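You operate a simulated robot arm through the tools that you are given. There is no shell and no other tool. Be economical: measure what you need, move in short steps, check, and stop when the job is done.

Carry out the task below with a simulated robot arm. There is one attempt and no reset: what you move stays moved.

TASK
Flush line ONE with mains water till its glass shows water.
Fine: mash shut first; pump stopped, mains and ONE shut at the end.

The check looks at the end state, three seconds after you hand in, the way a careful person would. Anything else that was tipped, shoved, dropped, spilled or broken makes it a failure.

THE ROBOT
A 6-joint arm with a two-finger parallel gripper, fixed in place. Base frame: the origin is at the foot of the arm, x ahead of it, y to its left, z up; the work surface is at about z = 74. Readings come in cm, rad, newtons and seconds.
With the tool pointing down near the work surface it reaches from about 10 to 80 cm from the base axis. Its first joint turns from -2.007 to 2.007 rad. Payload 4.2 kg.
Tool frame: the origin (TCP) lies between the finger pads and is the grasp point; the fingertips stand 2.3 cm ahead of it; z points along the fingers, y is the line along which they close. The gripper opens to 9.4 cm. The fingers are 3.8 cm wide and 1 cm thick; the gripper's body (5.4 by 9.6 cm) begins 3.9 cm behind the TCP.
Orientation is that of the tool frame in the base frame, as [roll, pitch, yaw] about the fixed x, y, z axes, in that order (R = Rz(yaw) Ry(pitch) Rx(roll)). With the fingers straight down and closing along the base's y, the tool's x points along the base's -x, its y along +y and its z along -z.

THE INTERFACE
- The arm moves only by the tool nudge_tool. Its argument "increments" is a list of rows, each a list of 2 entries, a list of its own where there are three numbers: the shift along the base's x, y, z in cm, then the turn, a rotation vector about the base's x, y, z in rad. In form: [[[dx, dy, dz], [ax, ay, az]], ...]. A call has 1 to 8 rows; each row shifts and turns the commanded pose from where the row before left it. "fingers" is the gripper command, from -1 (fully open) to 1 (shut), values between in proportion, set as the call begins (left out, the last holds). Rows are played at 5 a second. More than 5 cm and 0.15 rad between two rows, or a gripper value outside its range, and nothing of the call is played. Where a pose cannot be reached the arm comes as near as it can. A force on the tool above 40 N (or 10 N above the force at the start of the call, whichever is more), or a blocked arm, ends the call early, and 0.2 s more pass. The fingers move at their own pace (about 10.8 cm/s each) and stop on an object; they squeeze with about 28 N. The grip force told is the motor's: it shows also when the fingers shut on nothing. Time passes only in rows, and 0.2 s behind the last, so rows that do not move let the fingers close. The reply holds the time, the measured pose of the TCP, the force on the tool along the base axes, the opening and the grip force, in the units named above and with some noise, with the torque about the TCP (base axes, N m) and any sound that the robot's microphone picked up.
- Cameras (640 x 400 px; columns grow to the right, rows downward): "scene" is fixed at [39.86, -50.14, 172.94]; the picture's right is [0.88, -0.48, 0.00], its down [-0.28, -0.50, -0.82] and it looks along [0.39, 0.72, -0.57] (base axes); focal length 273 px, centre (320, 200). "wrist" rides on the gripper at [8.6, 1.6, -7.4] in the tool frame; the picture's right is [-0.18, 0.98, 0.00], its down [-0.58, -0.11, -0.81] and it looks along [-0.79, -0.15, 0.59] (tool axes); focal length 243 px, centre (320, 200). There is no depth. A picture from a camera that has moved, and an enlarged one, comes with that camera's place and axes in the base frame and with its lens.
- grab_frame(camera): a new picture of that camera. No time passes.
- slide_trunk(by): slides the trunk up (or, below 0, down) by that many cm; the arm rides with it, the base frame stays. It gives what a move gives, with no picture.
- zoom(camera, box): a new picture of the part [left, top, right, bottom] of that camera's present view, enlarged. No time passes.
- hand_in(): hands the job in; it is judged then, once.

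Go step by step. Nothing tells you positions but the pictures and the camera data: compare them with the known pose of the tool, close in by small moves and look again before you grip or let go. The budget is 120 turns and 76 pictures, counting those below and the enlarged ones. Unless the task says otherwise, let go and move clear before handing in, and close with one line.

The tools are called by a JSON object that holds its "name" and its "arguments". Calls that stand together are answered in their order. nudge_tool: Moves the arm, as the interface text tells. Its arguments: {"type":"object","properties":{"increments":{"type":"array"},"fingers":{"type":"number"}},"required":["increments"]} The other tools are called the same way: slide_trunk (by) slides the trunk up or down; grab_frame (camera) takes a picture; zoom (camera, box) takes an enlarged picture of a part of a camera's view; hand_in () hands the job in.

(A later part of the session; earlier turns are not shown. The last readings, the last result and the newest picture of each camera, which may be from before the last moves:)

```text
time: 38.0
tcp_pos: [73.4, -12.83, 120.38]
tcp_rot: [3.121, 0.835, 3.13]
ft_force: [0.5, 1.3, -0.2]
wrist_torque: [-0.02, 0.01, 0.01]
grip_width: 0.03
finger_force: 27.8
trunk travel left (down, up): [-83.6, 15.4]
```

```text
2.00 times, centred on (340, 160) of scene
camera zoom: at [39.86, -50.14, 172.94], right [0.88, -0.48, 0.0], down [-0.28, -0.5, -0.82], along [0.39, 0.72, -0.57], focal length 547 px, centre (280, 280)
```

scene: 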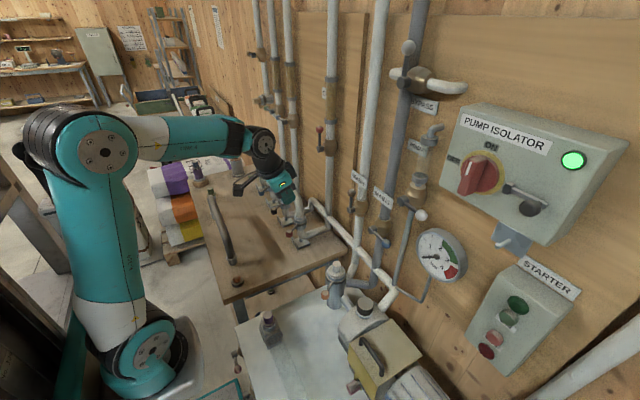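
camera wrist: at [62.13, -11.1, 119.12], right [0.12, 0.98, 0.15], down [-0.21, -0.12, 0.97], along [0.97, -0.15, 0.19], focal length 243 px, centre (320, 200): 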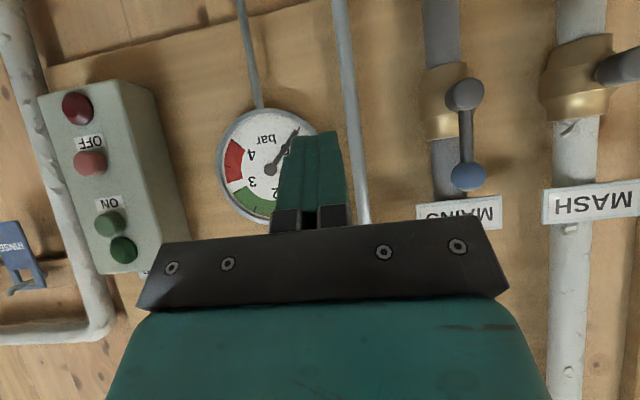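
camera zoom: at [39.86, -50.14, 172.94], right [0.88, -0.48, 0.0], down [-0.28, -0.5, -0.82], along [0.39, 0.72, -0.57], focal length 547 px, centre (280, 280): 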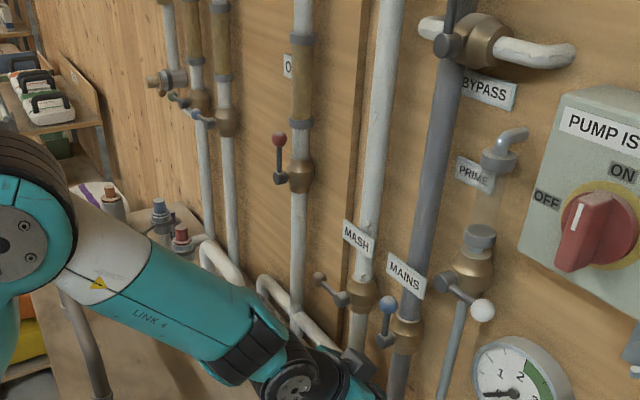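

MAINS is now open, with its lever upright. Next is the starter, so I'll look closely at which parts are buttons.

{"name": "zoom", "arguments": {"camera": "scene", "box": [470, 280, 550, 370]}}

{"name": "zoom", "arguments": {"camera": "wrist", "box": [40, 70, 180, 270]}}

```text
4.44 times, centred on (510, 325) of scene
camera zoom: at [39.86, -50.14, 172.94], right [0.88, -0.48, 0.0], down [-0.28, -0.5, -0.82], along [0.39, 0.72, -0.57], focal length 1215 px, centre (-524, -356)
```

zoom: 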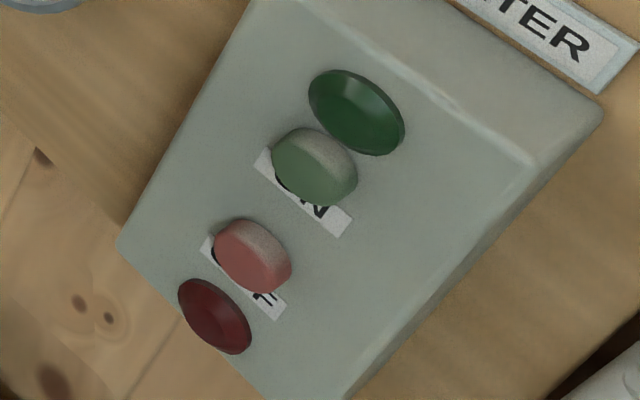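

```text
2.00 times, centred on (110, 170) of wrist
camera zoom: at [62.13, -11.1, 119.12], right [0.12, 0.98, 0.15], down [-0.21, -0.12, 0.97], along [0.97, -0.15, 0.19], focal length 485 px, centre (740, 260)
```

zoom: 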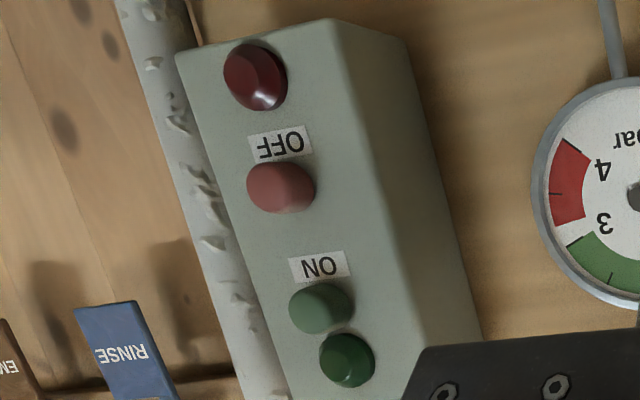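

The pale, protruding ones are the buttons: ON at (87, −41, 123.6) and OFF at (87, −41, 116.2). The dark domes are lamps, so I'll move in front of ON.

{"name": "nudge_tool", "arguments": {"increments": [[[0, -4.7, 0.5], [0, 0, 0]], [[0, -4.7, 0.5], [0, 0, 0]], [[0, -4.7, 0.5], [0, 0, 0]], [[0, -4.7, 0.5], [0, 0, 0]], [[0, -4.7, 0.5], [0, 0, 0]], [[0, -4.7, 0.5], [0, 0, 0]]]}}

{"name": "grab_frame", "arguments": {"camera": "scene"}}

```text
time: 39.4
tcp_pos: [73.01, -40.41, 123.42]
tcp_rot: [3.123, 0.833, 3.129]
ft_force: [-0.1, 0.9, -0.5]
wrist_torque: [-0.02, 0.0, -0.06]
grip_width: 0.0
finger_force: 28.2
trunk travel left (down, up): [-83.6, 15.4]
```

```text
32 pictures are left
```

scene: 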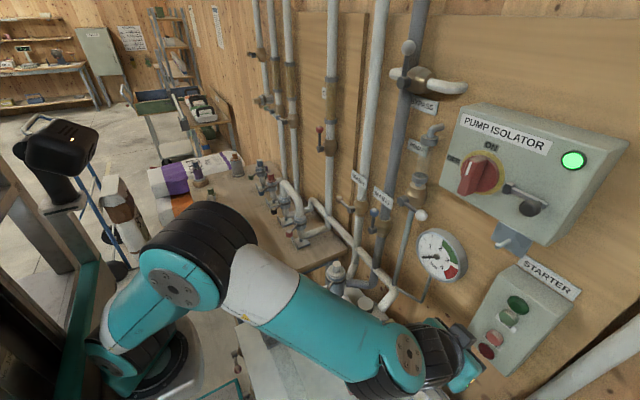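

The gripper is in front of the starter. I'll advance and check the alignment before touching.

{"name": "nudge_tool", "arguments": {"increments": [[[3, -0.3, 0.1], [0, 0, 0]], [[3, -0.2, 0.1], [0, 0, 0]], [[1.5, 0, 0], [0, 0, 0]]]}}

{"name": "zoom", "arguments": {"camera": "scene", "box": [440, 270, 560, 390]}}

{"name": "grab_frame", "arguments": {"camera": "wrist"}}

```text
time: 40.2
tcp_pos: [80.84, -41.22, 123.17]
tcp_rot: [3.123, 0.833, 3.127]
ft_force: [-1.0, -0.1, -1.0]
wrist_torque: [-0.03, -0.02, -0.04]
grip_width: 0.0
finger_force: 27.7
trunk travel left (down, up): [-83.6, 15.4]
```

```text
3.33 times, centred on (500, 330) of scene
camera zoom: at [39.86, -50.14, 172.94], right [0.88, -0.48, 0.0], down [-0.28, -0.5, -0.82], along [0.39, 0.72, -0.57], focal length 912 px, centre (-280, -233)
```

zoom: 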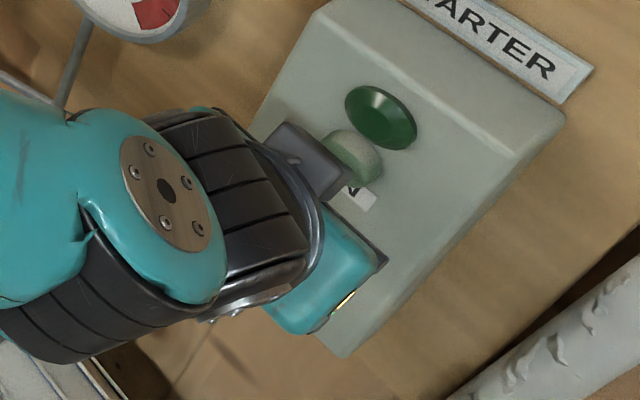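

```text
30 pictures are left
camera wrist: at [69.67, -39.48, 121.9], right [0.12, 0.98, 0.15], down [-0.2, -0.12, 0.97], along [0.97, -0.15, 0.19], focal length 243 px, centre (320, 200)
```

wrist: 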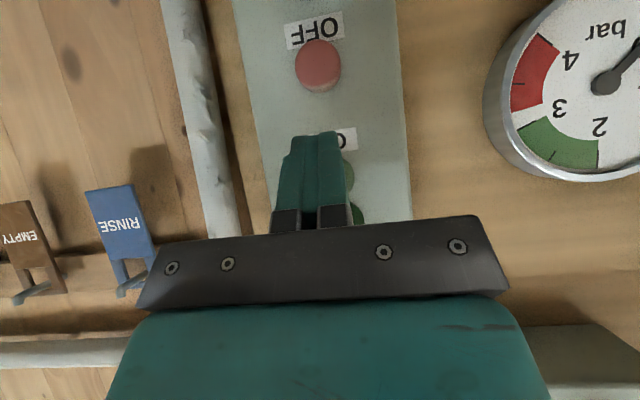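

Alignment looks good. I'll press forward slowly.

{"name": "nudge_tool", "arguments": {"increments": [[[0.6, 0.4, 0.3], [0, 0, 0]], [[0.5, 0, 0], [0, 0, 0]], [[0.4, 0, 0], [0, 0, 0]], [[0.3, 0, 0], [0, 0, 0]], [[0.3, 0, 0], [0, 0, 0]]]}}

```text
time: 41.4
tcp_pos: [83.1, -40.71, 123.6]
tcp_rot: [3.122, 0.831, 3.125]
ft_force: [-0.6, 0.3, -0.7]
wrist_torque: [0.0, -0.03, -0.01]
grip_width: 0.02
finger_force: 28.7
trunk travel left (down, up): [-83.6, 15.4]
```

{"name": "nudge_tool", "arguments": {"increments": [[[0.3, 0, 0], [0, 0, 0]], [[0.3, 0, 0], [0, 0, 0]], [[0.3, 0, 0], [0, 0, 0]], [[0.3, 0, 0], [0, 0, 0]]]}}

{"name": "grab_frame", "arguments": {"camera": "scene"}}

```text
time: 42.4
tcp_pos: [83.87, -40.79, 123.54]
tcp_rot: [3.118, 0.83, 3.125]
ft_force: [-30.1, 4.4, 0.0]
wrist_torque: [-0.23, 0.06, 0.13]
grip_width: 0.0
finger_force: 28.4
trunk travel left (down, up): [-83.6, 15.4]
heard: click
```

```text
29 pictures are left
```

scene: 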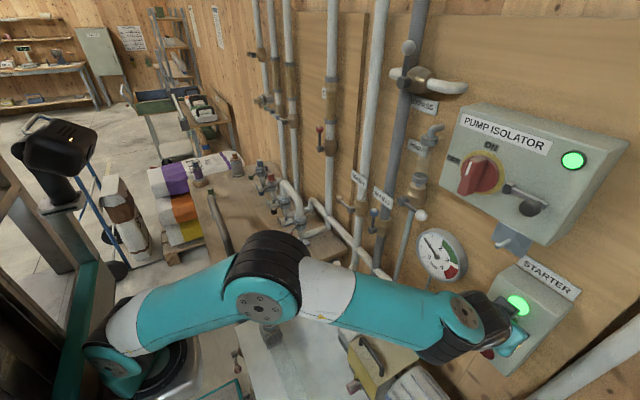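

A click, and the green lamp is lit, so the pump is running. I'll back off, stage in front of OFF, and watch the ONE glass and the gauge.

{"name": "nudge_tool", "arguments": {"increments": [[[-3, 0, 0], [0, 0, 0]], [[0, 0, -3.5], [0, 0, 0]], [[0, 0, -3.6], [0, 0, 0]]]}}

{"name": "zoom", "arguments": {"camera": "scene", "box": [250, 40, 490, 300]}}

```text
time: 43.2
tcp_pos: [81.34, -40.84, 116.37]
tcp_rot: [3.121, 0.835, 3.128]
ft_force: [0.2, -0.7, 0.4]
wrist_torque: [-0.01, 0.0, 0.01]
grip_width: 0.0
finger_force: 27.7
trunk travel left (down, up): [-83.6, 15.4]
```

```text
1.54 times, centred on (370, 170) of scene
camera zoom: at [39.86, -50.14, 172.94], right [0.88, -0.48, 0.0], down [-0.28, -0.5, -0.82], along [0.39, 0.72, -0.57], focal length 421 px, centre (243, 246)
```

zoom: 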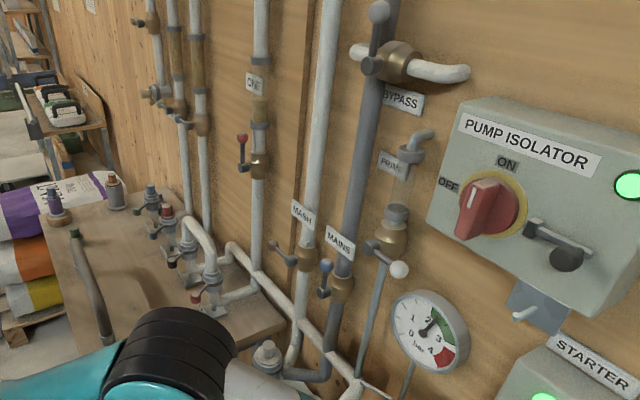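

The gauge has risen and line ONE is flowing. I'll check its glass.

{"name": "nudge_tool", "arguments": {"increments": [[[0, 0, 0], [0, 0, 0]], [[0, 0, 0], [0, 0, 0]], [[0, 0, 0], [0, 0, 0]], [[0, 0, 0], [0, 0, 0]], [[0, 0, 0], [0, 0, 0]]]}}

{"name": "zoom", "arguments": {"camera": "scene", "box": [260, 60, 400, 160]}}

```text
time: 44.4
tcp_pos: [81.28, -40.83, 116.23]
tcp_rot: [3.122, 0.832, 3.126]
ft_force: [0.5, -0.2, 0.0]
wrist_torque: [0.0, 0.01, -0.02]
grip_width: 0.02
finger_force: 28.1
trunk travel left (down, up): [-83.6, 15.4]
```

```text
4.00 times, centred on (330, 110) of scene
camera zoom: at [39.86, -50.14, 172.94], right [0.88, -0.48, 0.0], down [-0.28, -0.5, -0.82], along [0.39, 0.72, -0.57], focal length 1094 px, centre (280, 560)
```

zoom: 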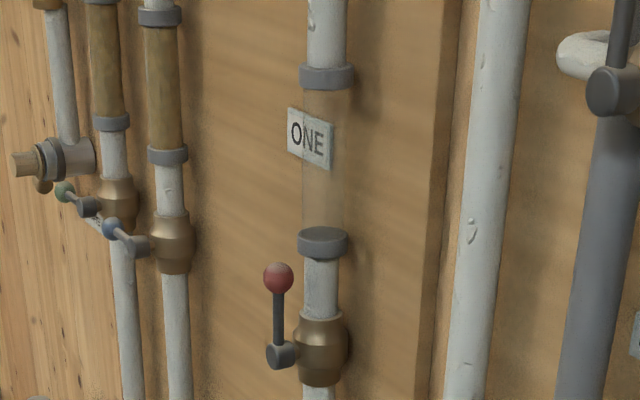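

The glass has turned clear. I'll look more tightly to tell water from air.

{"name": "zoom", "arguments": {"camera": "scene", "box": [315, 70, 355, 130]}}

{"name": "zoom", "arguments": {"camera": "scene", "box": [400, 110, 470, 290]}}

```text
6.67 times, centred on (335, 100) of scene
camera zoom: at [39.86, -50.14, 172.94], right [0.88, -0.48, 0.0], down [-0.28, -0.5, -0.82], along [0.39, 0.72, -0.57], focal length 1823 px, centre (220, 867)
```

zoom: 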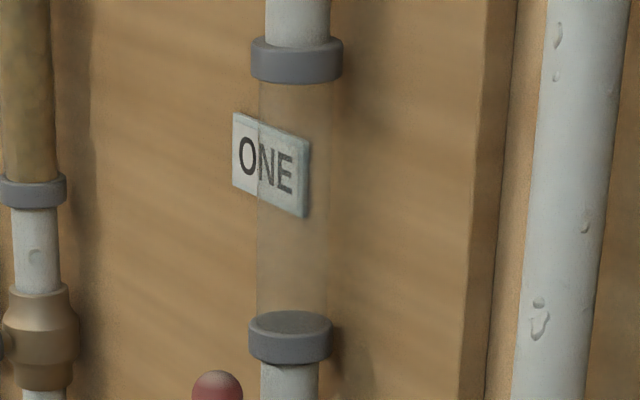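

```text
2.22 times, centred on (435, 200) of scene
camera zoom: at [39.86, -50.14, 172.94], right [0.88, -0.48, 0.0], down [-0.28, -0.5, -0.82], along [0.39, 0.72, -0.57], focal length 608 px, centre (64, 200)
```

zoom: 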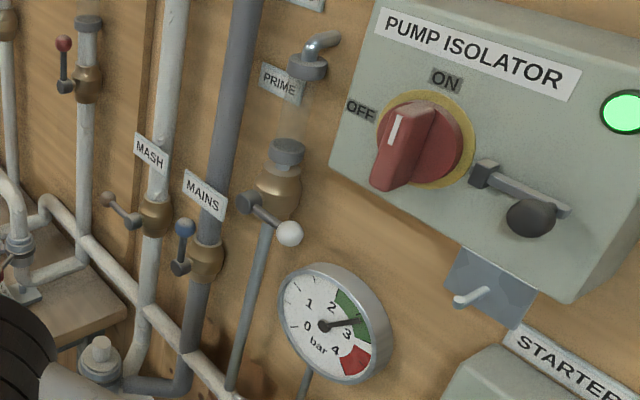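

The gauge is in the green at about 2.7 bar. I'll wait a couple of seconds and compare the glass again.

{"name": "nudge_tool", "arguments": {"increments": [[[0, 0, 0], [0, 0, 0]], [[0, 0, 0], [0, 0, 0]], [[0, 0, 0], [0, 0, 0]], [[0, 0, 0], [0, 0, 0]], [[0, 0, 0], [0, 0, 0]], [[0, 0, 0], [0, 0, 0]], [[0, 0, 0], [0, 0, 0]], [[0, 0, 0], [0, 0, 0]]]}}

{"name": "zoom", "arguments": {"camera": "scene", "box": [315, 70, 355, 130]}}

```text
time: 46.2
tcp_pos: [81.23, -40.73, 116.31]
tcp_rot: [3.121, 0.832, 3.126]
ft_force: [0.1, 0.4, 0.0]
wrist_torque: [0.01, -0.02, 0.03]
grip_width: 0.04
finger_force: 28.3
trunk travel left (down, up): [-83.6, 15.4]
```

```text
6.67 times, centred on (335, 100) of scene
camera zoom: at [39.86, -50.14, 172.94], right [0.88, -0.48, 0.0], down [-0.28, -0.5, -0.82], along [0.39, 0.72, -0.57], focal length 1823 px, centre (220, 867)
```

zoom: 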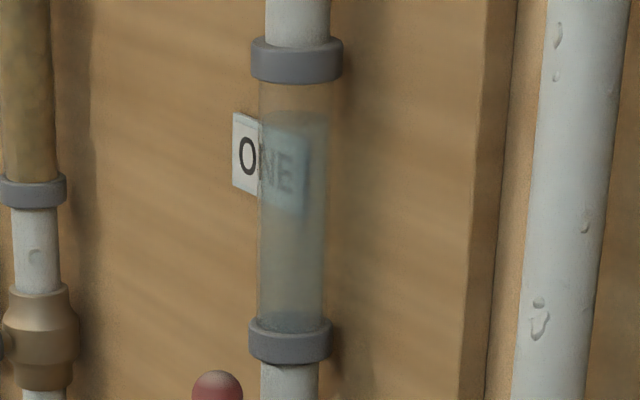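

It had been air before, and blue water is now filling the glass. I'll wait a little more.

{"name": "nudge_tool", "arguments": {"increments": [[[0, 0, 0], [0, 0, 0]], [[0, 0, 0], [0, 0, 0]], [[0, 0, 0], [0, 0, 0]], [[0, 0, 0], [0, 0, 0]], [[0, 0, 0], [0, 0, 0]], [[0, 0, 0], [0, 0, 0]]]}}

{"name": "zoom", "arguments": {"camera": "scene", "box": [315, 70, 355, 130]}}

```text
time: 47.6
tcp_pos: [81.37, -40.9, 116.31]
tcp_rot: [3.12, 0.831, 3.126]
ft_force: [-0.7, 0.8, 0.0]
wrist_torque: [0.04, 0.01, 0.02]
grip_width: 0.0
finger_force: 27.9
trunk travel left (down, up): [-83.6, 15.4]
```

```text
6.67 times, centred on (335, 100) of scene
camera zoom: at [39.86, -50.14, 172.94], right [0.88, -0.48, 0.0], down [-0.28, -0.5, -0.82], along [0.39, 0.72, -0.57], focal length 1823 px, centre (220, 867)
```

zoom: 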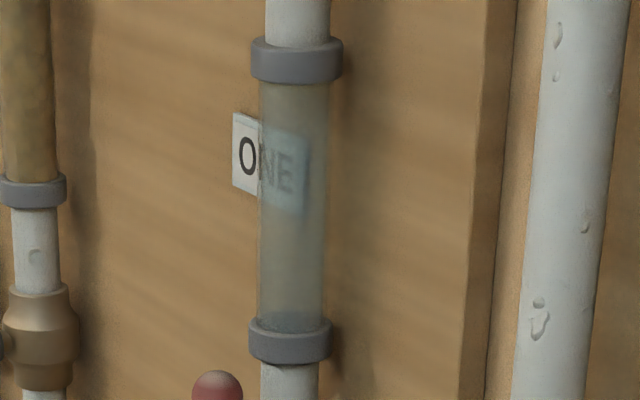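

The glass is full of water, so I'll press OFF.

{"name": "nudge_tool", "arguments": {"increments": [[[0.8, 0, 0], [0, 0, 0]], [[0.7, 0, 0], [0, 0, 0]], [[0.4, 0, 0], [0, 0, 0]], [[0.3, 0, 0], [0, 0, 0]], [[0.3, 0, 0], [0, 0, 0]], [[0.3, 0, 0], [0, 0, 0]]]}}

{"name": "zoom", "arguments": {"camera": "scene", "box": [410, 220, 570, 390]}}

```text
time: 49.0
tcp_pos: [83.85, -40.81, 116.49]
tcp_rot: [3.118, 0.829, 3.123]
ft_force: [-24.8, 7.9, 1.6]
wrist_torque: [0.05, -0.06, 0.18]
grip_width: 0.0
finger_force: 28.0
trunk travel left (down, up): [-83.6, 15.4]
heard: click
```

```text
2.35 times, centred on (490, 305) of scene
camera zoom: at [39.86, -50.14, 172.94], right [0.88, -0.48, 0.0], down [-0.28, -0.5, -0.82], along [0.39, 0.72, -0.57], focal length 643 px, centre (-80, -47)
```

zoom: 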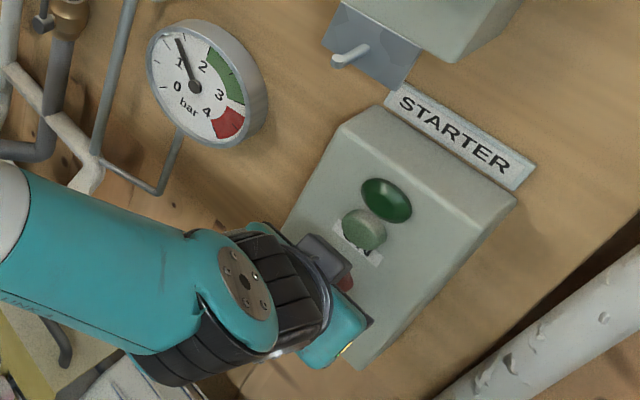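

The lamp is off and pressure is falling. Next is MAINS: I'll retreat and stage on the left side of its upright lever.

{"name": "nudge_tool", "arguments": {"increments": [[[-4, 0, 0], [0, 0, 0]], [[-4.8, 0, 1], [0, 0, 0]], [[0, 4.8, 1], [0, 0, 0]], [[0, 4.9, 1], [0, 0, 0]], [[0, 4.9, 1], [0, 0, 0]], [[0, 4.9, 1], [0, 0, 0]], [[0, 4.9, 0.5], [0, 0, 0]], [[0, 4.9, 0.2], [0, 0, 0]]]}}

{"name": "nudge_tool", "arguments": {"increments": [[[0, 4.9, 0], [0, 0, 0]], [[0, 4.9, 0], [0, 0, 0]], [[0, 4.5, 0], [0, 0, 0]]]}}

{"name": "grab_frame", "arguments": {"camera": "wrist"}}

```text
time: 50.8
tcp_pos: [75.18, -11.45, 122.36]
tcp_rot: [3.119, 0.834, 3.123]
ft_force: [0.0, -0.3, -1.2]
wrist_torque: [0.04, 0.01, 0.0]
grip_width: 0.0
finger_force: 27.8
trunk travel left (down, up): [-83.6, 15.4]
```

```text
time: 51.6
tcp_pos: [75.26, 3.06, 122.41]
tcp_rot: [3.121, 0.83, 3.125]
ft_force: [0.5, -1.2, 0.2]
wrist_torque: [0.03, -0.02, 0.03]
grip_width: 0.0
finger_force: 27.5
trunk travel left (down, up): [-83.6, 15.4]
```

```text
21 pictures are left
camera wrist: at [64.03, 4.64, 121.17], right [0.12, 0.98, 0.15], down [-0.21, -0.12, 0.97], along [0.97, -0.15, 0.19], focal length 243 px, centre (320, 200)
```

wrist: 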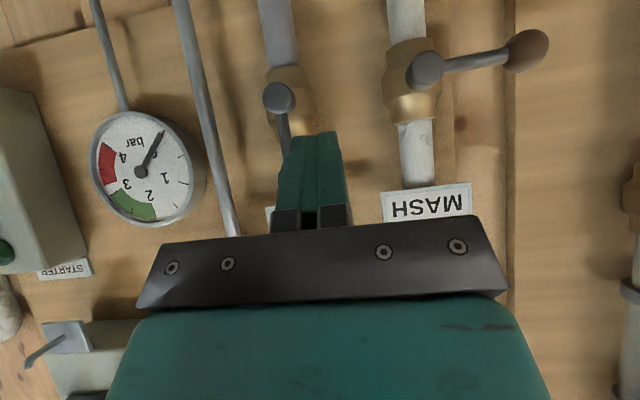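

The geometry mirrors the MASH case. I'll go in on the left of the lever and push toward −y.

{"name": "nudge_tool", "arguments": {"increments": [[[2.5, 0, 0], [0, 0, 0]], [[2.5, 0, 0], [0, 0, 0]], [[2.4, 0, 0], [0, 0, 0]], [[0, -1.2, 0], [0, 0, 0]], [[0, -1.2, 0], [0, 0, 0]], [[0, -1.2, 0], [0, 0, 0]], [[0, -1.2, -0.3], [0, 0, 0]], [[0, -1.2, -0.5], [0, 0, 0]]]}}

{"name": "nudge_tool", "arguments": {"increments": [[[0, -0.8, -0.3], [0, 0, 0]], [[0, -0.7, -0.6], [0, 0, 0]], [[0, -0.6, -0.8], [0, 0, 0]], [[0, -0.4, -0.9], [0, 0, 0]], [[0, 0, -0.7], [0, 0, 0]], [[0, 0, -0.5], [0, 0, 0]], [[0, 0, -0.5], [0, 0, 0]], [[0, 0, -0.5], [0, 0, 0]]]}}

{"name": "zoom", "arguments": {"camera": "scene", "box": [310, 150, 450, 270]}}

```text
time: 53.4
tcp_pos: [82.62, -3.0, 121.41]
tcp_rot: [3.122, 0.832, 3.129]
ft_force: [-0.2, -0.3, -0.9]
wrist_torque: [0.0, 0.01, 0.0]
grip_width: 0.0
finger_force: 27.8
trunk travel left (down, up): [-83.6, 15.4]
```

```text
time: 55.2
tcp_pos: [82.64, -5.51, 116.97]
tcp_rot: [3.121, 0.842, 3.124]
ft_force: [-9.0, -2.3, 24.5]
wrist_torque: [-0.12, -0.52, -0.14]
grip_width: 0.0
finger_force: 27.6
trunk travel left (down, up): [-83.6, 15.4]
```

```text
3.33 times, centred on (380, 210) of scene
camera zoom: at [39.86, -50.14, 172.94], right [0.88, -0.48, 0.0], down [-0.28, -0.5, -0.82], along [0.39, 0.72, -0.57], focal length 912 px, centre (120, 167)
```

zoom: 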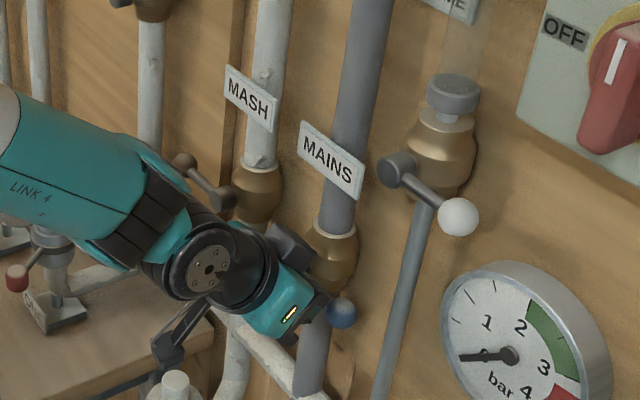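

MAINS is on its shut stop. Now I'll go to ONE (hub about 85, 32.5, 130), staging on the right side of its lever.

{"name": "nudge_tool", "arguments": {"increments": [[[0, 0, 1.5], [0, 0, 0]], [[-4, 0, 1], [0, 0, 0]], [[-3.5, 2, 2], [0, 0, 0]], [[0, 4.5, 2], [0, 0, 0]], [[0, 4.5, 2], [0, 0, 0]], [[0, 4.5, 2], [0, 0, 0]], [[0, 4.5, 2], [0, 0, 0]], [[0, 4.5, 2], [0, 0, 0]]]}}

{"name": "nudge_tool", "arguments": {"increments": [[[0, 4.5, 2], [0, 0, 0]], [[0, 4.5, 2], [0, 0, 0]], [[0, 1, 0.2], [0, 0, 0]]]}}

{"name": "grab_frame", "arguments": {"camera": "wrist"}}

{"name": "zoom", "arguments": {"camera": "scene", "box": [260, 60, 420, 260]}}

```text
time: 57.0
tcp_pos: [74.92, 18.8, 131.55]
tcp_rot: [3.121, 0.834, 3.123]
ft_force: [0.4, -0.7, 0.1]
wrist_torque: [0.02, -0.01, 0.0]
grip_width: 0.0
finger_force: 28.2
trunk travel left (down, up): [-83.6, 15.4]
```

```text
time: 57.8
tcp_pos: [75.12, 29.0, 135.53]
tcp_rot: [3.122, 0.832, 3.128]
ft_force: [0.4, -0.6, -0.1]
wrist_torque: [0.02, 0.0, 0.04]
grip_width: 0.0
finger_force: 27.7
trunk travel left (down, up): [-83.6, 15.4]
```

```text
19 pictures are left
camera wrist: at [63.85, 30.64, 134.31], right [0.12, 0.98, 0.15], down [-0.2, -0.12, 0.97], along [0.97, -0.15, 0.18], focal length 243 px, centre (320, 200)
```

wrist: 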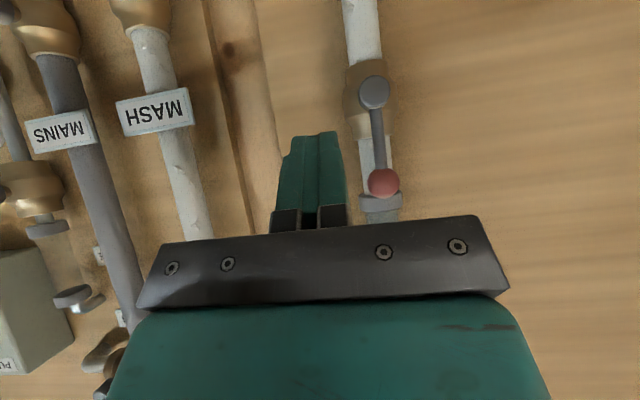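

```text
2.00 times, centred on (340, 160) of scene
camera zoom: at [39.86, -50.14, 172.94], right [0.88, -0.48, 0.0], down [-0.28, -0.5, -0.82], along [0.39, 0.72, -0.57], focal length 547 px, centre (280, 280)
```

zoom: 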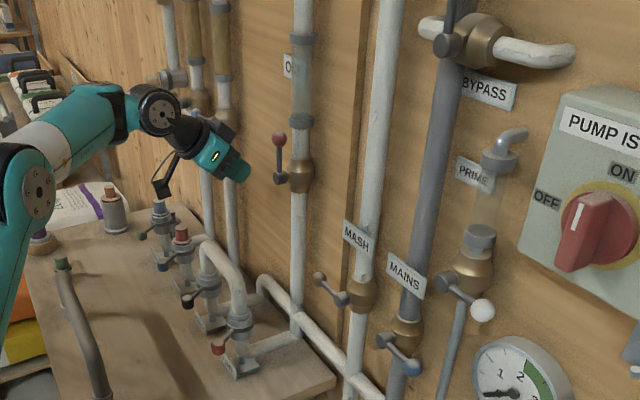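

ONE's hub is at about (85, 32.9, 130). I'll go in to its right and push toward +y.

{"name": "nudge_tool", "arguments": {"increments": [[[2.5, 0, 0], [0, 0, 0]], [[2.5, 0, 0], [0, 0, 0]], [[2.6, 0, 0], [0, 0, 0]], [[0, 1.2, 0], [0, 0, 0]], [[0, 1.2, 0], [0, 0, 0]], [[0, 1.2, 0], [0, 0, 0]], [[0, 1.2, -0.2], [0, 0, 0]], [[0, 1.2, -0.5], [0, 0, 0]]]}}

{"name": "zoom", "arguments": {"camera": "scene", "box": [270, 70, 390, 190]}}

```text
time: 59.6
tcp_pos: [79.59, 31.11, 132.39]
tcp_rot: [3.119, 0.832, 3.126]
ft_force: [-0.6, -1.5, 0.5]
wrist_torque: [0.04, 0.02, 0.05]
grip_width: 0.0
finger_force: 28.1
out of reach, approached as far as the arm can: row 3, 4, 5, 6, 7, 8
trunk travel left (down, up): [-83.6, 15.4]
```

```text
3.33 times, centred on (330, 130) of scene
camera zoom: at [39.86, -50.14, 172.94], right [0.88, -0.48, 0.0], down [-0.28, -0.5, -0.82], along [0.39, 0.72, -0.57], focal length 912 px, centre (287, 433)
```

zoom: 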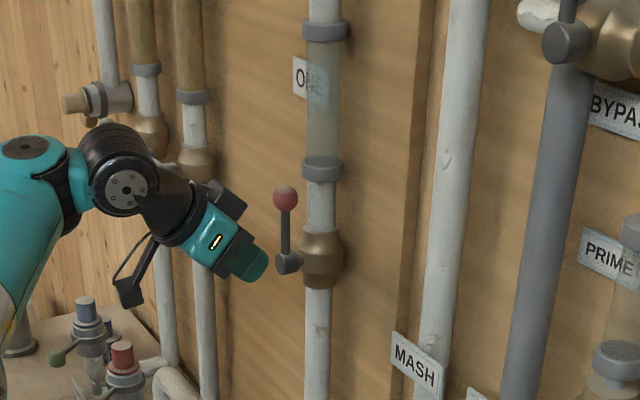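

The arm is out of reach here. I'll back off a bit and raise the trunk, which gives more horizontal reach at this height.

{"name": "nudge_tool", "arguments": {"increments": [[[-2, -1, 0], [0, 0, 0]], [[-2, -1, 0], [0, 0, 0]]]}}

{"name": "slide_trunk", "arguments": {"by": 15}}

```text
time: 60.2
tcp_pos: [76.88, 31.11, 133.43]
tcp_rot: [3.125, 0.832, 3.128]
ft_force: [-0.3, 0.2, 0.0]
wrist_torque: [0.0, 0.01, 0.0]
grip_width: 0.01
finger_force: 28.7
out of reach, approached as far as the arm can: row 1, 2
trunk travel left (down, up): [-83.6, 15.4]
```

```text
time: 61.9
tcp_pos: [76.89, 30.94, 148.46]
tcp_rot: [3.125, 0.831, 3.128]
ft_force: [-0.4, 0.2, -0.1]
wrist_torque: [0.03, -0.01, 0.02]
grip_width: 0.0
finger_force: 27.7
trunk travel left (down, up): [-98.6, 0.4]
```

Now down to lever height, still set back from the wall.

{"name": "nudge_tool", "arguments": {"increments": [[[-1, -0.7, -3.3], [0, 0, 0]], [[-0.7, -0.7, -3.3], [0, 0, 0]], [[0, -0.6, -3.3], [0, 0, 0]], [[0, 0, -3], [0, 0, 0]]]}}

```text
time: 62.9
tcp_pos: [79.03, 34.41, 138.25]
tcp_rot: [3.126, 0.829, 3.128]
ft_force: [0.1, -0.4, 0.0]
wrist_torque: [0.06, 0.01, -0.01]
grip_width: 0.01
finger_force: 28.0
out of reach, approached as far as the arm can: row 1, 2, 3, 4
trunk travel left (down, up): [-98.6, 0.4]
```

A wrist joint seems limited because the tool points along +x while the arm reaches to the left. I'll back off and turn the tool toward the arm's radial direction.

{"name": "nudge_tool", "arguments": {"increments": [[[-3, 0, 0], [0, 0, 0.1]], [[-2, -1.5, 0], [0, 0, 0.1]], [[-1, -1.5, 0], [0, 0, 0.1]], [[0, -1, 0], [0, 0, 0.08]]]}}

{"name": "grab_frame", "arguments": {"camera": "scene"}}

```text
time: 63.9
tcp_pos: [80.11, 39.46, 141.88]
tcp_rot: [3.127, 0.827, -2.773]
ft_force: [-0.7, -0.7, -0.4]
wrist_torque: [0.02, 0.02, -0.03]
grip_width: 0.04
finger_force: 28.2
out of reach, approached as far as the arm can: row 1, 2, 3, 4
trunk travel left (down, up): [-98.6, 0.4]
```

```text
16 pictures are left
```

scene: 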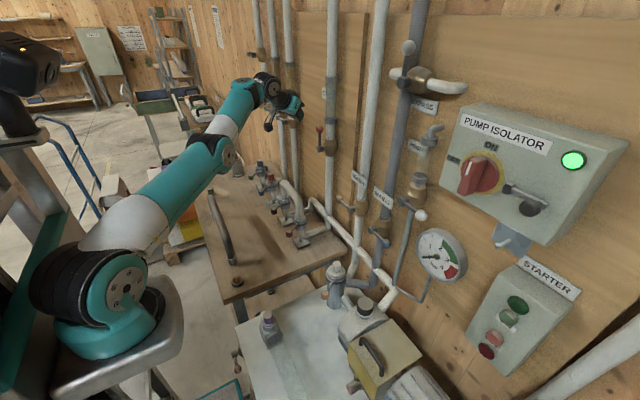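

The arm has locked straight, as it did early on. I'll fold it back by untilting and retracting, which freed it before, then approach again with the tool more horizontal.

{"name": "nudge_tool", "arguments": {"increments": [[[-3.5, -1.8, 0], [-0.05, 0.13, 0]], [[-3.5, -1.8, 0], [-0.05, 0.13, 0]], [[-3.5, -1.8, 0], [-0.05, 0.13, 0]], [[-3.5, -1.8, 0], [-0.05, 0.13, 0]], [[-3.5, -1.8, 0], [-0.05, 0.13, 0]]]}}

```text
time: 65.1
tcp_pos: [63.55, 31.86, 142.61]
tcp_rot: [3.125, 0.131, -2.773]
ft_force: [0.4, 0.2, -1.2]
wrist_torque: [-0.05, -0.01, 0.01]
grip_width: 0.01
finger_force: 28.0
out of reach, approached as far as the arm can: row 1, 2, 5
trunk travel left (down, up): [-98.6, 0.4]
```

{"name": "nudge_tool", "arguments": {"increments": [[[-3, -3, -2], [0, 0, 0]], [[-3, -3, -2], [0, 0, 0]], [[-2, -2, -2], [0, 0, 0]]]}}

```text
time: 65.9
tcp_pos: [63.85, 32.13, 142.36]
tcp_rot: [3.126, 0.135, -2.776]
ft_force: [0.0, -0.2, 0.2]
wrist_torque: [0.01, -0.01, 0.03]
grip_width: 0.01
finger_force: 28.4
out of reach, approached as far as the arm can: row 1, 2, 3
trunk travel left (down, up): [-98.6, 0.4]
```

{"name": "grab_frame", "arguments": {"camera": "scene"}}

```text
15 pictures are left
```

scene: 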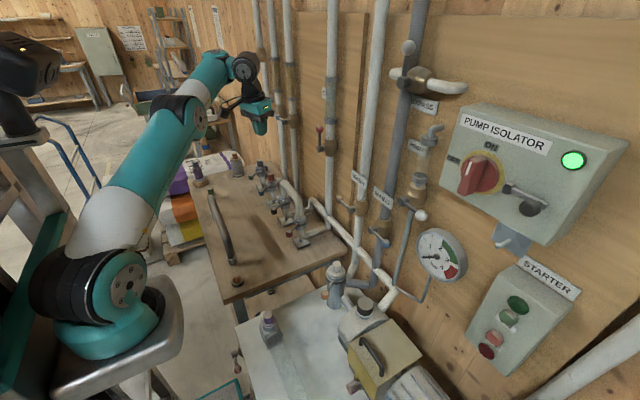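

I'll reset the command with a small trunk move, then try small inward steps while changing the tilt.

{"name": "slide_trunk", "arguments": {"by": -5}}

{"name": "nudge_tool", "arguments": {"increments": [[[-1, -0.5, 0], [0, 0, 0]], [[-1, -0.5, 0], [0, 0, 0]]]}}

{"name": "nudge_tool", "arguments": {"increments": [[[0, 0, -2], [0.05, -0.13, 0]], [[0, 0, -2], [0.05, -0.13, 0]]]}}

```text
time: 66.9
tcp_pos: [63.81, 32.04, 137.37]
tcp_rot: [3.128, 0.131, -2.776]
ft_force: [-0.6, 0.0, -0.2]
wrist_torque: [-0.01, 0.04, -0.01]
grip_width: 0.0
finger_force: 27.5
trunk travel left (down, up): [-93.6, 5.4]
```

```text
time: 67.5
tcp_pos: [62.96, 32.25, 138.01]
tcp_rot: [3.125, 0.133, -2.775]
ft_force: [0.6, -0.1, 0.2]
wrist_torque: [0.0, 0.0, -0.02]
grip_width: 0.0
finger_force: 27.7
out of reach, approached as far as the arm can: row 1, 2
trunk travel left (down, up): [-93.6, 5.4]
```

```text
time: 68.1
tcp_pos: [65.89, 36.19, 136.97]
tcp_rot: [3.134, 0.401, -2.775]
ft_force: [-0.4, 0.1, -0.4]
wrist_torque: [0.01, 0.01, 0.01]
grip_width: 0.01
finger_force: 27.9
out of reach, approached as far as the arm can: row 1, 2
trunk travel left (down, up): [-93.6, 5.4]
```

The tool's yaw and the arm's azimuth seem coupled. I'll turn the yaw back while moving toward the middle, to return to a configuration that worked.

{"name": "nudge_tool", "arguments": {"increments": [[[-1, -3, 0], [0, 0, -0.12]], [[-1, -3, 0], [0, 0, -0.12]], [[-1, -3, 0], [0, 0, -0.12]]]}}

{"name": "nudge_tool", "arguments": {"increments": [[[-2, -3, 0], [0, 0, 0]], [[-2, -3, 0], [0, 0, 0]], [[-2, -3, 0], [0, 0, 0]]]}}

```text
time: 68.9
tcp_pos: [69.63, 32.73, 135.9]
tcp_rot: [3.127, 0.411, -3.138]
ft_force: [-1.0, 0.2, -0.5]
wrist_torque: [0.01, 0.02, -0.05]
grip_width: 0.0
finger_force: 28.0
out of reach, approached as far as the arm can: row 1, 2, 3
trunk travel left (down, up): [-93.6, 5.4]
```

```text
time: 69.7
tcp_pos: [69.66, 31.26, 136.94]
tcp_rot: [3.125, 0.412, -3.135]
ft_force: [0.6, 0.1, -0.2]
wrist_torque: [0.04, -0.01, 0.01]
grip_width: 0.0
finger_force: 27.6
out of reach, approached as far as the arm can: row 1, 2, 3
trunk travel left (down, up): [-93.6, 5.4]
```

{"name": "zoom", "arguments": {"camera": "scene", "box": [0, 20, 340, 380]}}

```text
1.11 times, centred on (170, 200) of scene
camera zoom: at [39.86, -50.14, 172.94], right [0.88, -0.48, 0.0], down [-0.28, -0.5, -0.82], along [0.39, 0.72, -0.57], focal length 304 px, centre (487, 200)
```

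zoom: 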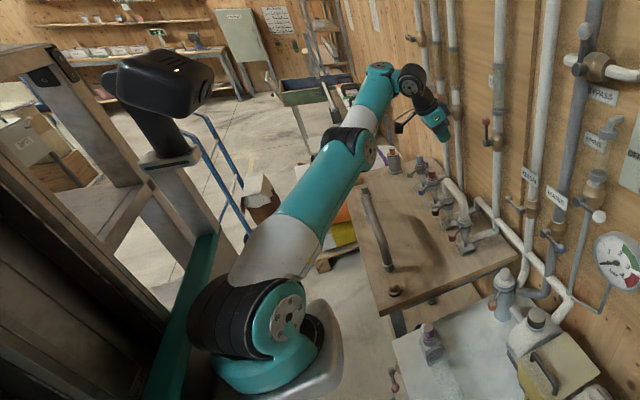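

The elbow is locked straight. Tilting the tool back past the wrist's limit freed it last time, so I'll reset the command and repeat that in free air.

{"name": "slide_trunk", "arguments": {"by": 5}}

{"name": "nudge_tool", "arguments": {"increments": [[[-2, -1, 0.5], [0, 0.14, 0]], [[-2, -1, 0.5], [0, 0.14, 0]], [[-2, -1, 0.5], [0, 0.14, 0]], [[-2, -1, 0.5], [0, 0.14, 0]], [[-2, -1, 0.5], [0, 0.14, 0]], [[-2, -1, 0.5], [0, 0.14, 0]]]}}

{"name": "nudge_tool", "arguments": {"increments": [[[0, 0, 0], [0, 0.14, 0]], [[0, 0, 0], [0, 0.14, 0]], [[0, 0, 0], [0, 0.14, 0]]]}}

```text
time: 70.6
tcp_pos: [69.78, 31.24, 141.87]
tcp_rot: [3.126, 0.411, -3.136]
ft_force: [0.3, -0.1, 0.7]
wrist_torque: [-0.02, -0.02, 0.01]
grip_width: 0.02
finger_force: 27.4
trunk travel left (down, up): [-98.6, 0.4]
```

```text
time: 72.0
tcp_pos: [57.74, 25.4, 145.08]
tcp_rot: [3.123, -0.431, -3.136]
ft_force: [-0.3, 0.0, -1.0]
wrist_torque: [-0.01, 0.04, -0.02]
grip_width: 0.02
finger_force: 28.4
trunk travel left (down, up): [-98.6, 0.4]
```

```text
time: 72.5
tcp_pos: [57.03, 24.18, 143.94]
tcp_rot: [3.134, -0.552, 3.132]
ft_force: [-7.2, 8.0, -11.5]
wrist_torque: [-1.18, -1.4, -0.27]
grip_width: 0.0
finger_force: 27.4
out of reach, approached as far as the arm can: row 1, 2
trunk travel left (down, up): [-98.6, 0.4]
stopped in row 2: the force on the tool passed its limit at 45 N (the readings are from after the stop); the commanded pose is now the measured one
```

The tool touched something, most likely the arm itself. I'll reverse that turn, then try moving inward.

{"name": "nudge_tool", "arguments": {"increments": [[[0, 0, 0], [0, -0.14, 0]], [[0, 0, 0], [0, -0.14, 0]], [[-1, -1, 0], [0, -0.14, 0]], [[-2, -1, 0], [0, -0.12, 0]]]}}

{"name": "nudge_tool", "arguments": {"increments": [[[-2, -2, -2], [0, 0, 0]], [[-2, -3, -2], [0, 0, 0]], [[-2, -3, -2], [0, 0, 0]]]}}

{"name": "grab_frame", "arguments": {"camera": "scene"}}

```text
time: 73.5
tcp_pos: [58.51, 25.89, 149.23]
tcp_rot: [3.132, -0.014, 3.134]
ft_force: [-0.2, 1.1, -0.5]
wrist_torque: [-0.02, 0.01, 0.0]
grip_width: 0.01
finger_force: 27.9
out of reach, approached as far as the arm can: row 2, 3, 4
trunk travel left (down, up): [-98.6, 0.4]
```

```text
time: 74.3
tcp_pos: [57.97, 23.92, 150.89]
tcp_rot: [3.132, -0.015, 3.136]
ft_force: [-0.3, 0.5, 0.0]
wrist_torque: [-0.02, -0.01, 0.0]
grip_width: 0.0
finger_force: 28.2
out of reach, approached as far as the arm can: row 1, 2, 3
trunk travel left (down, up): [-98.6, 0.4]
```

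```text
13 pictures are left
```

scene: 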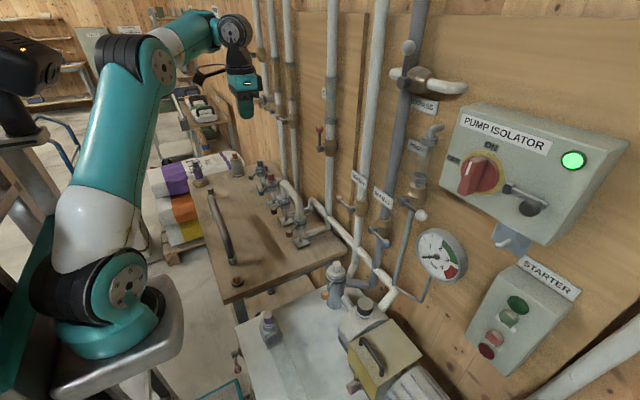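

{"name": "slide_trunk", "arguments": {"by": -3}}

{"name": "nudge_tool", "arguments": {"increments": [[[0, -2, 0], [0, 0, 0]], [[0, -2, 0], [0, 0, 0]], [[0, -2, 0], [0, 0, 0]]]}}

{"name": "nudge_tool", "arguments": {"increments": [[[0, 0, -2], [0, 0, 0]], [[0, 0, -2], [0, 0, 0]], [[0, 0, -2], [0, 0, 0]]]}}

{"name": "nudge_tool", "arguments": {"increments": [[[-2, 0, 0], [0, 0, 0]], [[-2, 0, 0], [0, 0, 0]]]}}

```text
time: 75.1
tcp_pos: [58.05, 23.73, 147.8]
tcp_rot: [3.131, -0.014, 3.135]
ft_force: [0.2, 0.0, -0.7]
wrist_torque: [0.0, -0.01, 0.03]
grip_width: 0.0
finger_force: 27.8
trunk travel left (down, up): [-95.6, 3.4]
```

```text
time: 75.9
tcp_pos: [59.1, 18.89, 149.94]
tcp_rot: [3.131, -0.017, 3.136]
ft_force: [-0.2, 0.1, -0.3]
wrist_torque: [0.0, -0.01, 0.0]
grip_width: 0.03
finger_force: 27.7
out of reach, approached as far as the arm can: row 1, 2, 3
trunk travel left (down, up): [-95.6, 3.4]
```

```text
time: 76.7
tcp_pos: [61.4, 20.65, 147.24]
tcp_rot: [3.133, -0.016, 3.137]
ft_force: [-0.2, 0.0, 0.3]
wrist_torque: [0.0, -0.02, -0.02]
grip_width: 0.0
finger_force: 28.1
out of reach, approached as far as the arm can: row 1, 2, 3
trunk travel left (down, up): [-95.6, 3.4]
```

```text
time: 77.3
tcp_pos: [58.56, 21.52, 148.66]
tcp_rot: [3.132, -0.018, 3.135]
ft_force: [0.7, -0.2, 0.7]
wrist_torque: [-0.01, 0.01, -0.04]
grip_width: 0.0
finger_force: 28.6
out of reach, approached as far as the arm can: row 1, 2
trunk travel left (down, up): [-95.6, 3.4]
```

The elbow remains locked in this configuration. I'll repeat the exact manoeuvre that freed it before: raise, swing the tool sideways, roll over, and return.

{"name": "slide_trunk", "arguments": {"by": -12}}

{"name": "nudge_tool", "arguments": {"increments": [[[-2, -2.5, 4], [0, 0, 0]], [[-2, -2.5, 4], [0, 0, 0]], [[-2, -2.5, 4], [0, 0, 0]], [[-2, -2.5, 4], [0, 0, 0]]]}}

```text
time: 78.8
tcp_pos: [58.58, 21.55, 136.8]
tcp_rot: [3.135, -0.016, 3.135]
ft_force: [0.0, -0.1, 0.1]
wrist_torque: [0.01, 0.01, 0.0]
grip_width: 0.01
finger_force: 28.1
trunk travel left (down, up): [-83.6, 15.4]
```

```text
refused: row 1 steps farther than a row can; nothing moved
```

{"name": "nudge_tool", "arguments": {"increments": [[[-1.5, -2, 3.5], [0, 0, 0]], [[-1.5, -2, 3.5], [0, 0, 0]], [[-1.5, -2, 3.5], [0, 0, 0]], [[-1.5, -2, 3.5], [0, 0, 0]], [[-1.5, -2, 3.5], [0, 0, 0]]]}}

{"name": "nudge_tool", "arguments": {"increments": [[[0, 2, 0], [0.13, 0, 0]], [[0, 2, 0.5], [0.13, 0, 0]], [[0, 2, 1], [0.13, 0, 0]], [[0, 2, 1], [0.13, 0, 0]], [[0, 2, 1.5], [0.13, 0, 0]], [[0, 2, 1.5], [0.13, 0, 0]], [[0, 2, 1.5], [0.13, 0, 0]], [[0, 2, 1.5], [0.13, 0, 0]]]}}

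{"name": "nudge_tool", "arguments": {"increments": [[[0, 0, 0], [0, 0.14, 0]], [[0, 0, 0], [0, 0.14, 0]], [[0, 0, 0], [0, 0.14, 0]], [[0, 0, 0], [0, 0.14, 0]], [[0, 0, 0], [0, 0.14, 0]], [[0, 0, 0], [0, 0.14, 0]]]}}

```text
time: 80.0
tcp_pos: [51.38, 11.69, 154.41]
tcp_rot: [3.135, -0.017, 3.134]
ft_force: [0.8, -0.2, 0.4]
wrist_torque: [0.0, -0.01, 0.01]
grip_width: 0.0
finger_force: 28.1
trunk travel left (down, up): [-83.6, 15.4]
```

```text
time: 81.8
tcp_pos: [45.89, 29.45, 163.57]
tcp_rot: [2.163, -0.011, -3.139]
ft_force: [0.8, 1.1, -1.1]
wrist_torque: [-0.03, -0.01, 0.03]
grip_width: 0.0
finger_force: 27.7
out of reach, approached as far as the arm can: row 6, 7, 8
trunk travel left (down, up): [-83.6, 15.4]
```

```text
time: 83.2
tcp_pos: [24.4, 26.54, 172.15]
tcp_rot: [2.202, -0.825, 3.093]
ft_force: [1.1, -0.2, -0.3]
wrist_torque: [0.03, 0.02, 0.03]
grip_width: 0.0
finger_force: 28.1
out of reach, approached as far as the arm can: row 1, 2, 3, 4, 5, 6
trunk travel left (down, up): [-83.6, 15.4]
```

It's behaving exactly as before. Now I'll reverse it as I did then.

{"name": "nudge_tool", "arguments": {"increments": [[[3, 0, -1], [0, -0.14, 0]], [[3, 0, -1], [0, -0.14, 0]], [[3, 0, -1], [0, -0.14, 0]], [[3, 0, -1], [0, -0.14, 0]], [[3, 0, -1], [0, -0.14, 0]], [[3, 0, -1], [0, -0.12, 0]]]}}

{"name": "nudge_tool", "arguments": {"increments": [[[0, -2, -1.5], [-0.13, 0, 0]], [[0, -2, -1.5], [-0.13, 0, 0]], [[0, -2, -1.5], [-0.13, 0, 0]], [[0, -2, -1.5], [-0.13, 0, 0]], [[0, -2, -1.5], [-0.13, 0, 0]], [[0, -2, -1.5], [-0.13, 0, 0]], [[0, -2, -1.5], [-0.13, 0, 0]], [[0, -2, -1], [-0.07, 0, 0]]]}}

{"name": "nudge_tool", "arguments": {"increments": [[[3, -1, -3], [0, 0, 0]], [[3, -1, -3], [0, 0, 0]], [[3, -1, -3], [0, 0, 0]], [[3, -1, -3], [0, 0, 0]]]}}

{"name": "nudge_tool", "arguments": {"increments": [[[2.5, 0, 0], [0, -0.12, 0]], [[2.5, 0, 0.5], [0, -0.12, 0]], [[2.5, 0, 0.5], [0, -0.12, 0]]]}}

```text
time: 84.6
tcp_pos: [41.18, 27.66, 166.54]
tcp_rot: [2.163, -0.026, -3.138]
ft_force: [-1.8, -0.7, 0.6]
wrist_torque: [0.04, 0.03, -0.04]
grip_width: 0.0
finger_force: 28.4
out of reach, approached as far as the arm can: row 1, 5
trunk travel left (down, up): [-83.6, 15.4]
```

```text
time: 86.4
tcp_pos: [41.05, 11.72, 154.87]
tcp_rot: [-3.139, -0.017, 3.118]
ft_force: [1.1, -0.1, 0.3]
wrist_torque: [-0.03, 0.03, -0.02]
grip_width: 0.0
finger_force: 27.9
trunk travel left (down, up): [-83.6, 15.4]
```

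```text
time: 87.4
tcp_pos: [52.64, 7.82, 144.34]
tcp_rot: [3.14, -0.017, 3.127]
ft_force: [-1.5, -3.6, 0.6]
wrist_torque: [0.16, -0.1, 0.0]
grip_width: 0.0
finger_force: 28.8
out of reach, approached as far as the arm can: row 4
trunk travel left (down, up): [-83.6, 15.4]
```

```text
time: 88.2
tcp_pos: [61.19, 8.84, 148.71]
tcp_rot: [3.137, 0.341, 3.118]
ft_force: [-0.3, -0.4, 0.3]
wrist_torque: [0.02, 0.0, -0.01]
grip_width: 0.03
finger_force: 28.0
out of reach, approached as far as the arm can: row 1, 2, 3
trunk travel left (down, up): [-83.6, 15.4]
```

I think the locked state starts at a boundary I only just crossed last time. I'll go back to the same tool-down pose near (54, 7.8, 143.5) and repeat the same tilt call.

{"name": "slide_trunk", "arguments": {"by": -0.1}}

{"name": "nudge_tool", "arguments": {"increments": [[[-2.2, -0.3, 0], [0, 0.114, 0]], [[-2.2, -0.3, 0], [0, 0.114, 0]], [[-2.2, -0.3, -0.5], [0, 0.114, 0]]]}}

{"name": "nudge_tool", "arguments": {"increments": [[[0, 0, -1.5], [0, 0, 0]], [[0, 0, -1.5], [0, 0, 0]], [[0, 0, -1], [0, 0, 0]]]}}

```text
time: 88.7
tcp_pos: [61.33, 8.77, 148.66]
tcp_rot: [3.138, 0.34, 3.118]
ft_force: [-1.0, 0.7, -0.6]
wrist_torque: [0.0, 0.0, 0.02]
grip_width: 0.01
finger_force: 28.0
trunk travel left (down, up): [-83.5, 15.5]
```

```text
time: 89.5
tcp_pos: [49.83, 10.75, 145.06]
tcp_rot: [3.141, 0.056, 3.12]
ft_force: [1.1, 0.3, -0.8]
wrist_torque: [-0.05, 0.06, 0.0]
grip_width: 0.01
finger_force: 28.3
out of reach, approached as far as the arm can: row 1, 2, 3
trunk travel left (down, up): [-83.5, 15.5]
```

```text
time: 90.3
tcp_pos: [50.09, 10.67, 141.72]
tcp_rot: [3.141, 0.055, 3.12]
ft_force: [0.3, -0.3, -0.7]
wrist_torque: [-0.03, 0.0, 0.0]
grip_width: 0.0
finger_force: 27.8
out of reach, approached as far as the arm can: row 1
trunk travel left (down, up): [-83.5, 15.5]
```

That crossed inside the boundary. Now I'll test tilting forward.

{"name": "nudge_tool", "arguments": {"increments": [[[2.5, 0, 0], [0, -0.12, 0]], [[2.5, 0, 0], [0, -0.12, 0]], [[2.5, 0, 0], [0, -0.12, 0]], [[2, 0, 0], [0, -0.12, 0]]]}}

{"name": "nudge_tool", "arguments": {"increments": [[[2, 0, -2], [0, -0.12, 0]], [[2, 0, -2], [0, -0.12, 0]], [[2, 0, -2], [0, -0.12, 0]]]}}

```text
time: 91.3
tcp_pos: [59.7, 10.63, 141.9]
tcp_rot: [3.129, 0.538, 3.115]
ft_force: [0.0, -0.4, 0.7]
wrist_torque: [-0.01, -0.03, 0.0]
grip_width: 0.01
finger_force: 28.1
trunk travel left (down, up): [-83.5, 15.5]
```

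```text
time: 92.1
tcp_pos: [65.66, 10.62, 135.95]
tcp_rot: [3.114, 0.897, 3.104]
ft_force: [0.6, 0.6, -0.4]
wrist_torque: [-0.02, -0.01, 0.02]
grip_width: 0.0
finger_force: 28.4
trunk travel left (down, up): [-83.5, 15.5]
```

It's free again. Now I'll raise the trunk first, for reach, and then approach ONE.

{"name": "slide_trunk", "arguments": {"by": 14}}

{"name": "nudge_tool", "arguments": {"increments": [[[0, 0, -4], [0, 0, 0]], [[0, 0, -4], [0, 0, 0]], [[1, 2, -3.5], [0, 0, 0]], [[1, 3, -2.5], [0, 0, 0]], [[1, 3.5, 0], [0, 0, 0.05]], [[2, 4, 0], [0, 0, 0.05]], [[2, 4, 0], [0, 0, 0.05]], [[2, 2, 0], [0, 0, 0.05]]]}}

```text
time: 93.8
tcp_pos: [65.65, 10.59, 149.88]
tcp_rot: [3.114, 0.895, 3.104]
ft_force: [0.2, -0.6, -0.3]
wrist_torque: [0.02, 0.02, 0.01]
grip_width: 0.02
finger_force: 27.8
trunk travel left (down, up): [-97.5, 1.5]
```

```text
time: 95.6
tcp_pos: [74.71, 29.16, 135.95]
tcp_rot: [3.115, 0.895, -2.976]
ft_force: [-0.9, -0.5, -0.2]
wrist_torque: [0.0, 0.02, -0.02]
grip_width: 0.01
finger_force: 28.0
trunk travel left (down, up): [-97.5, 1.5]
```

The whole path was reached. I'll advance beside the ONE lever on its right side.

{"name": "nudge_tool", "arguments": {"increments": [[[2.8, 0, 0], [0, 0, 0]], [[2.8, 0, 0], [0, 0, 0]], [[2.5, 0, -0.2], [0, 0, 0]]]}}

{"name": "zoom", "arguments": {"camera": "scene", "box": [270, 70, 390, 190]}}

```text
time: 96.4
tcp_pos: [82.75, 29.26, 135.82]
tcp_rot: [3.115, 0.896, -2.978]
ft_force: [1.6, 0.1, -0.4]
wrist_torque: [0.01, 0.02, 0.01]
grip_width: 0.01
finger_force: 28.0
trunk travel left (down, up): [-97.5, 1.5]
```

```text
3.33 times, centred on (330, 130) of scene
camera zoom: at [39.86, -50.14, 172.94], right [0.88, -0.48, 0.0], down [-0.28, -0.5, -0.82], along [0.39, 0.72, -0.57], focal length 912 px, centre (287, 433)
```

zoom: 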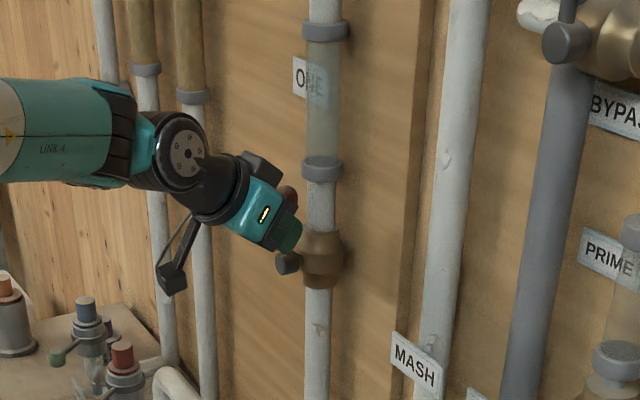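

Reached, with water still in the glass. I'll push the lever toward +y.

{"name": "nudge_tool", "arguments": {"increments": [[[0, 1.2, 0], [0, 0, 0]], [[0, 1.2, 0], [0, 0, 0]], [[0, 1.2, 0], [0, 0, 0]], [[0, 1.1, -0.2], [0, 0, 0]], [[0, 1, -0.5], [0, 0, 0]]]}}

{"name": "zoom", "arguments": {"camera": "scene", "box": [270, 70, 390, 190]}}

```text
time: 97.6
tcp_pos: [82.55, 34.95, 134.98]
tcp_rot: [3.116, 0.896, -2.977]
ft_force: [-0.4, 0.5, -0.3]
wrist_torque: [-0.03, 0.02, -0.02]
grip_width: 0.0
finger_force: 28.4
trunk travel left (down, up): [-97.5, 1.5]
```

```text
3.33 times, centred on (330, 130) of scene
camera zoom: at [39.86, -50.14, 172.94], right [0.88, -0.48, 0.0], down [-0.28, -0.5, -0.82], along [0.39, 0.72, -0.57], focal length 912 px, centre (287, 433)
```

zoom: 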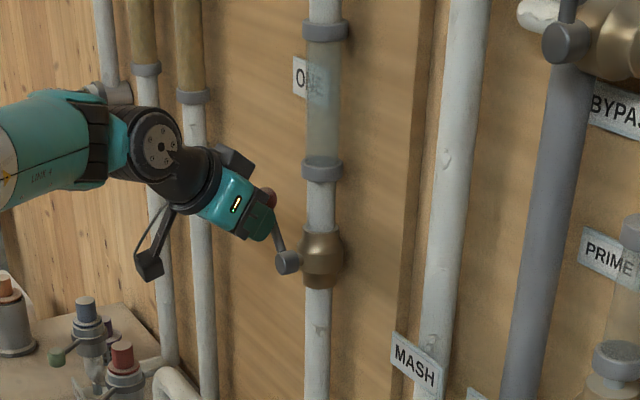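

The lever is turning. I'll continue around the arc to the stop.

{"name": "nudge_tool", "arguments": {"increments": [[[0, 0.8, -0.3], [0, 0, 0]], [[0, 0.7, -0.6], [0, 0, 0]], [[0, 0.6, -0.8], [0, 0, 0]], [[0, 0.3, -0.9], [0, 0, 0]], [[0, 0, -0.7], [0, 0, 0]], [[0, 0, -0.5], [0, 0, 0]], [[0, 0, -0.5], [0, 0, 0]], [[0, 0, -0.5], [0, 0, 0]]]}}

```text
time: 99.4
tcp_pos: [82.6, 37.44, 130.99]
tcp_rot: [3.105, 0.907, -2.983]
ft_force: [-3.2, 2.0, 26.6]
wrist_torque: [-0.11, -0.59, 0.02]
grip_width: 0.0
finger_force: 27.7
trunk travel left (down, up): [-97.5, 1.5]
```

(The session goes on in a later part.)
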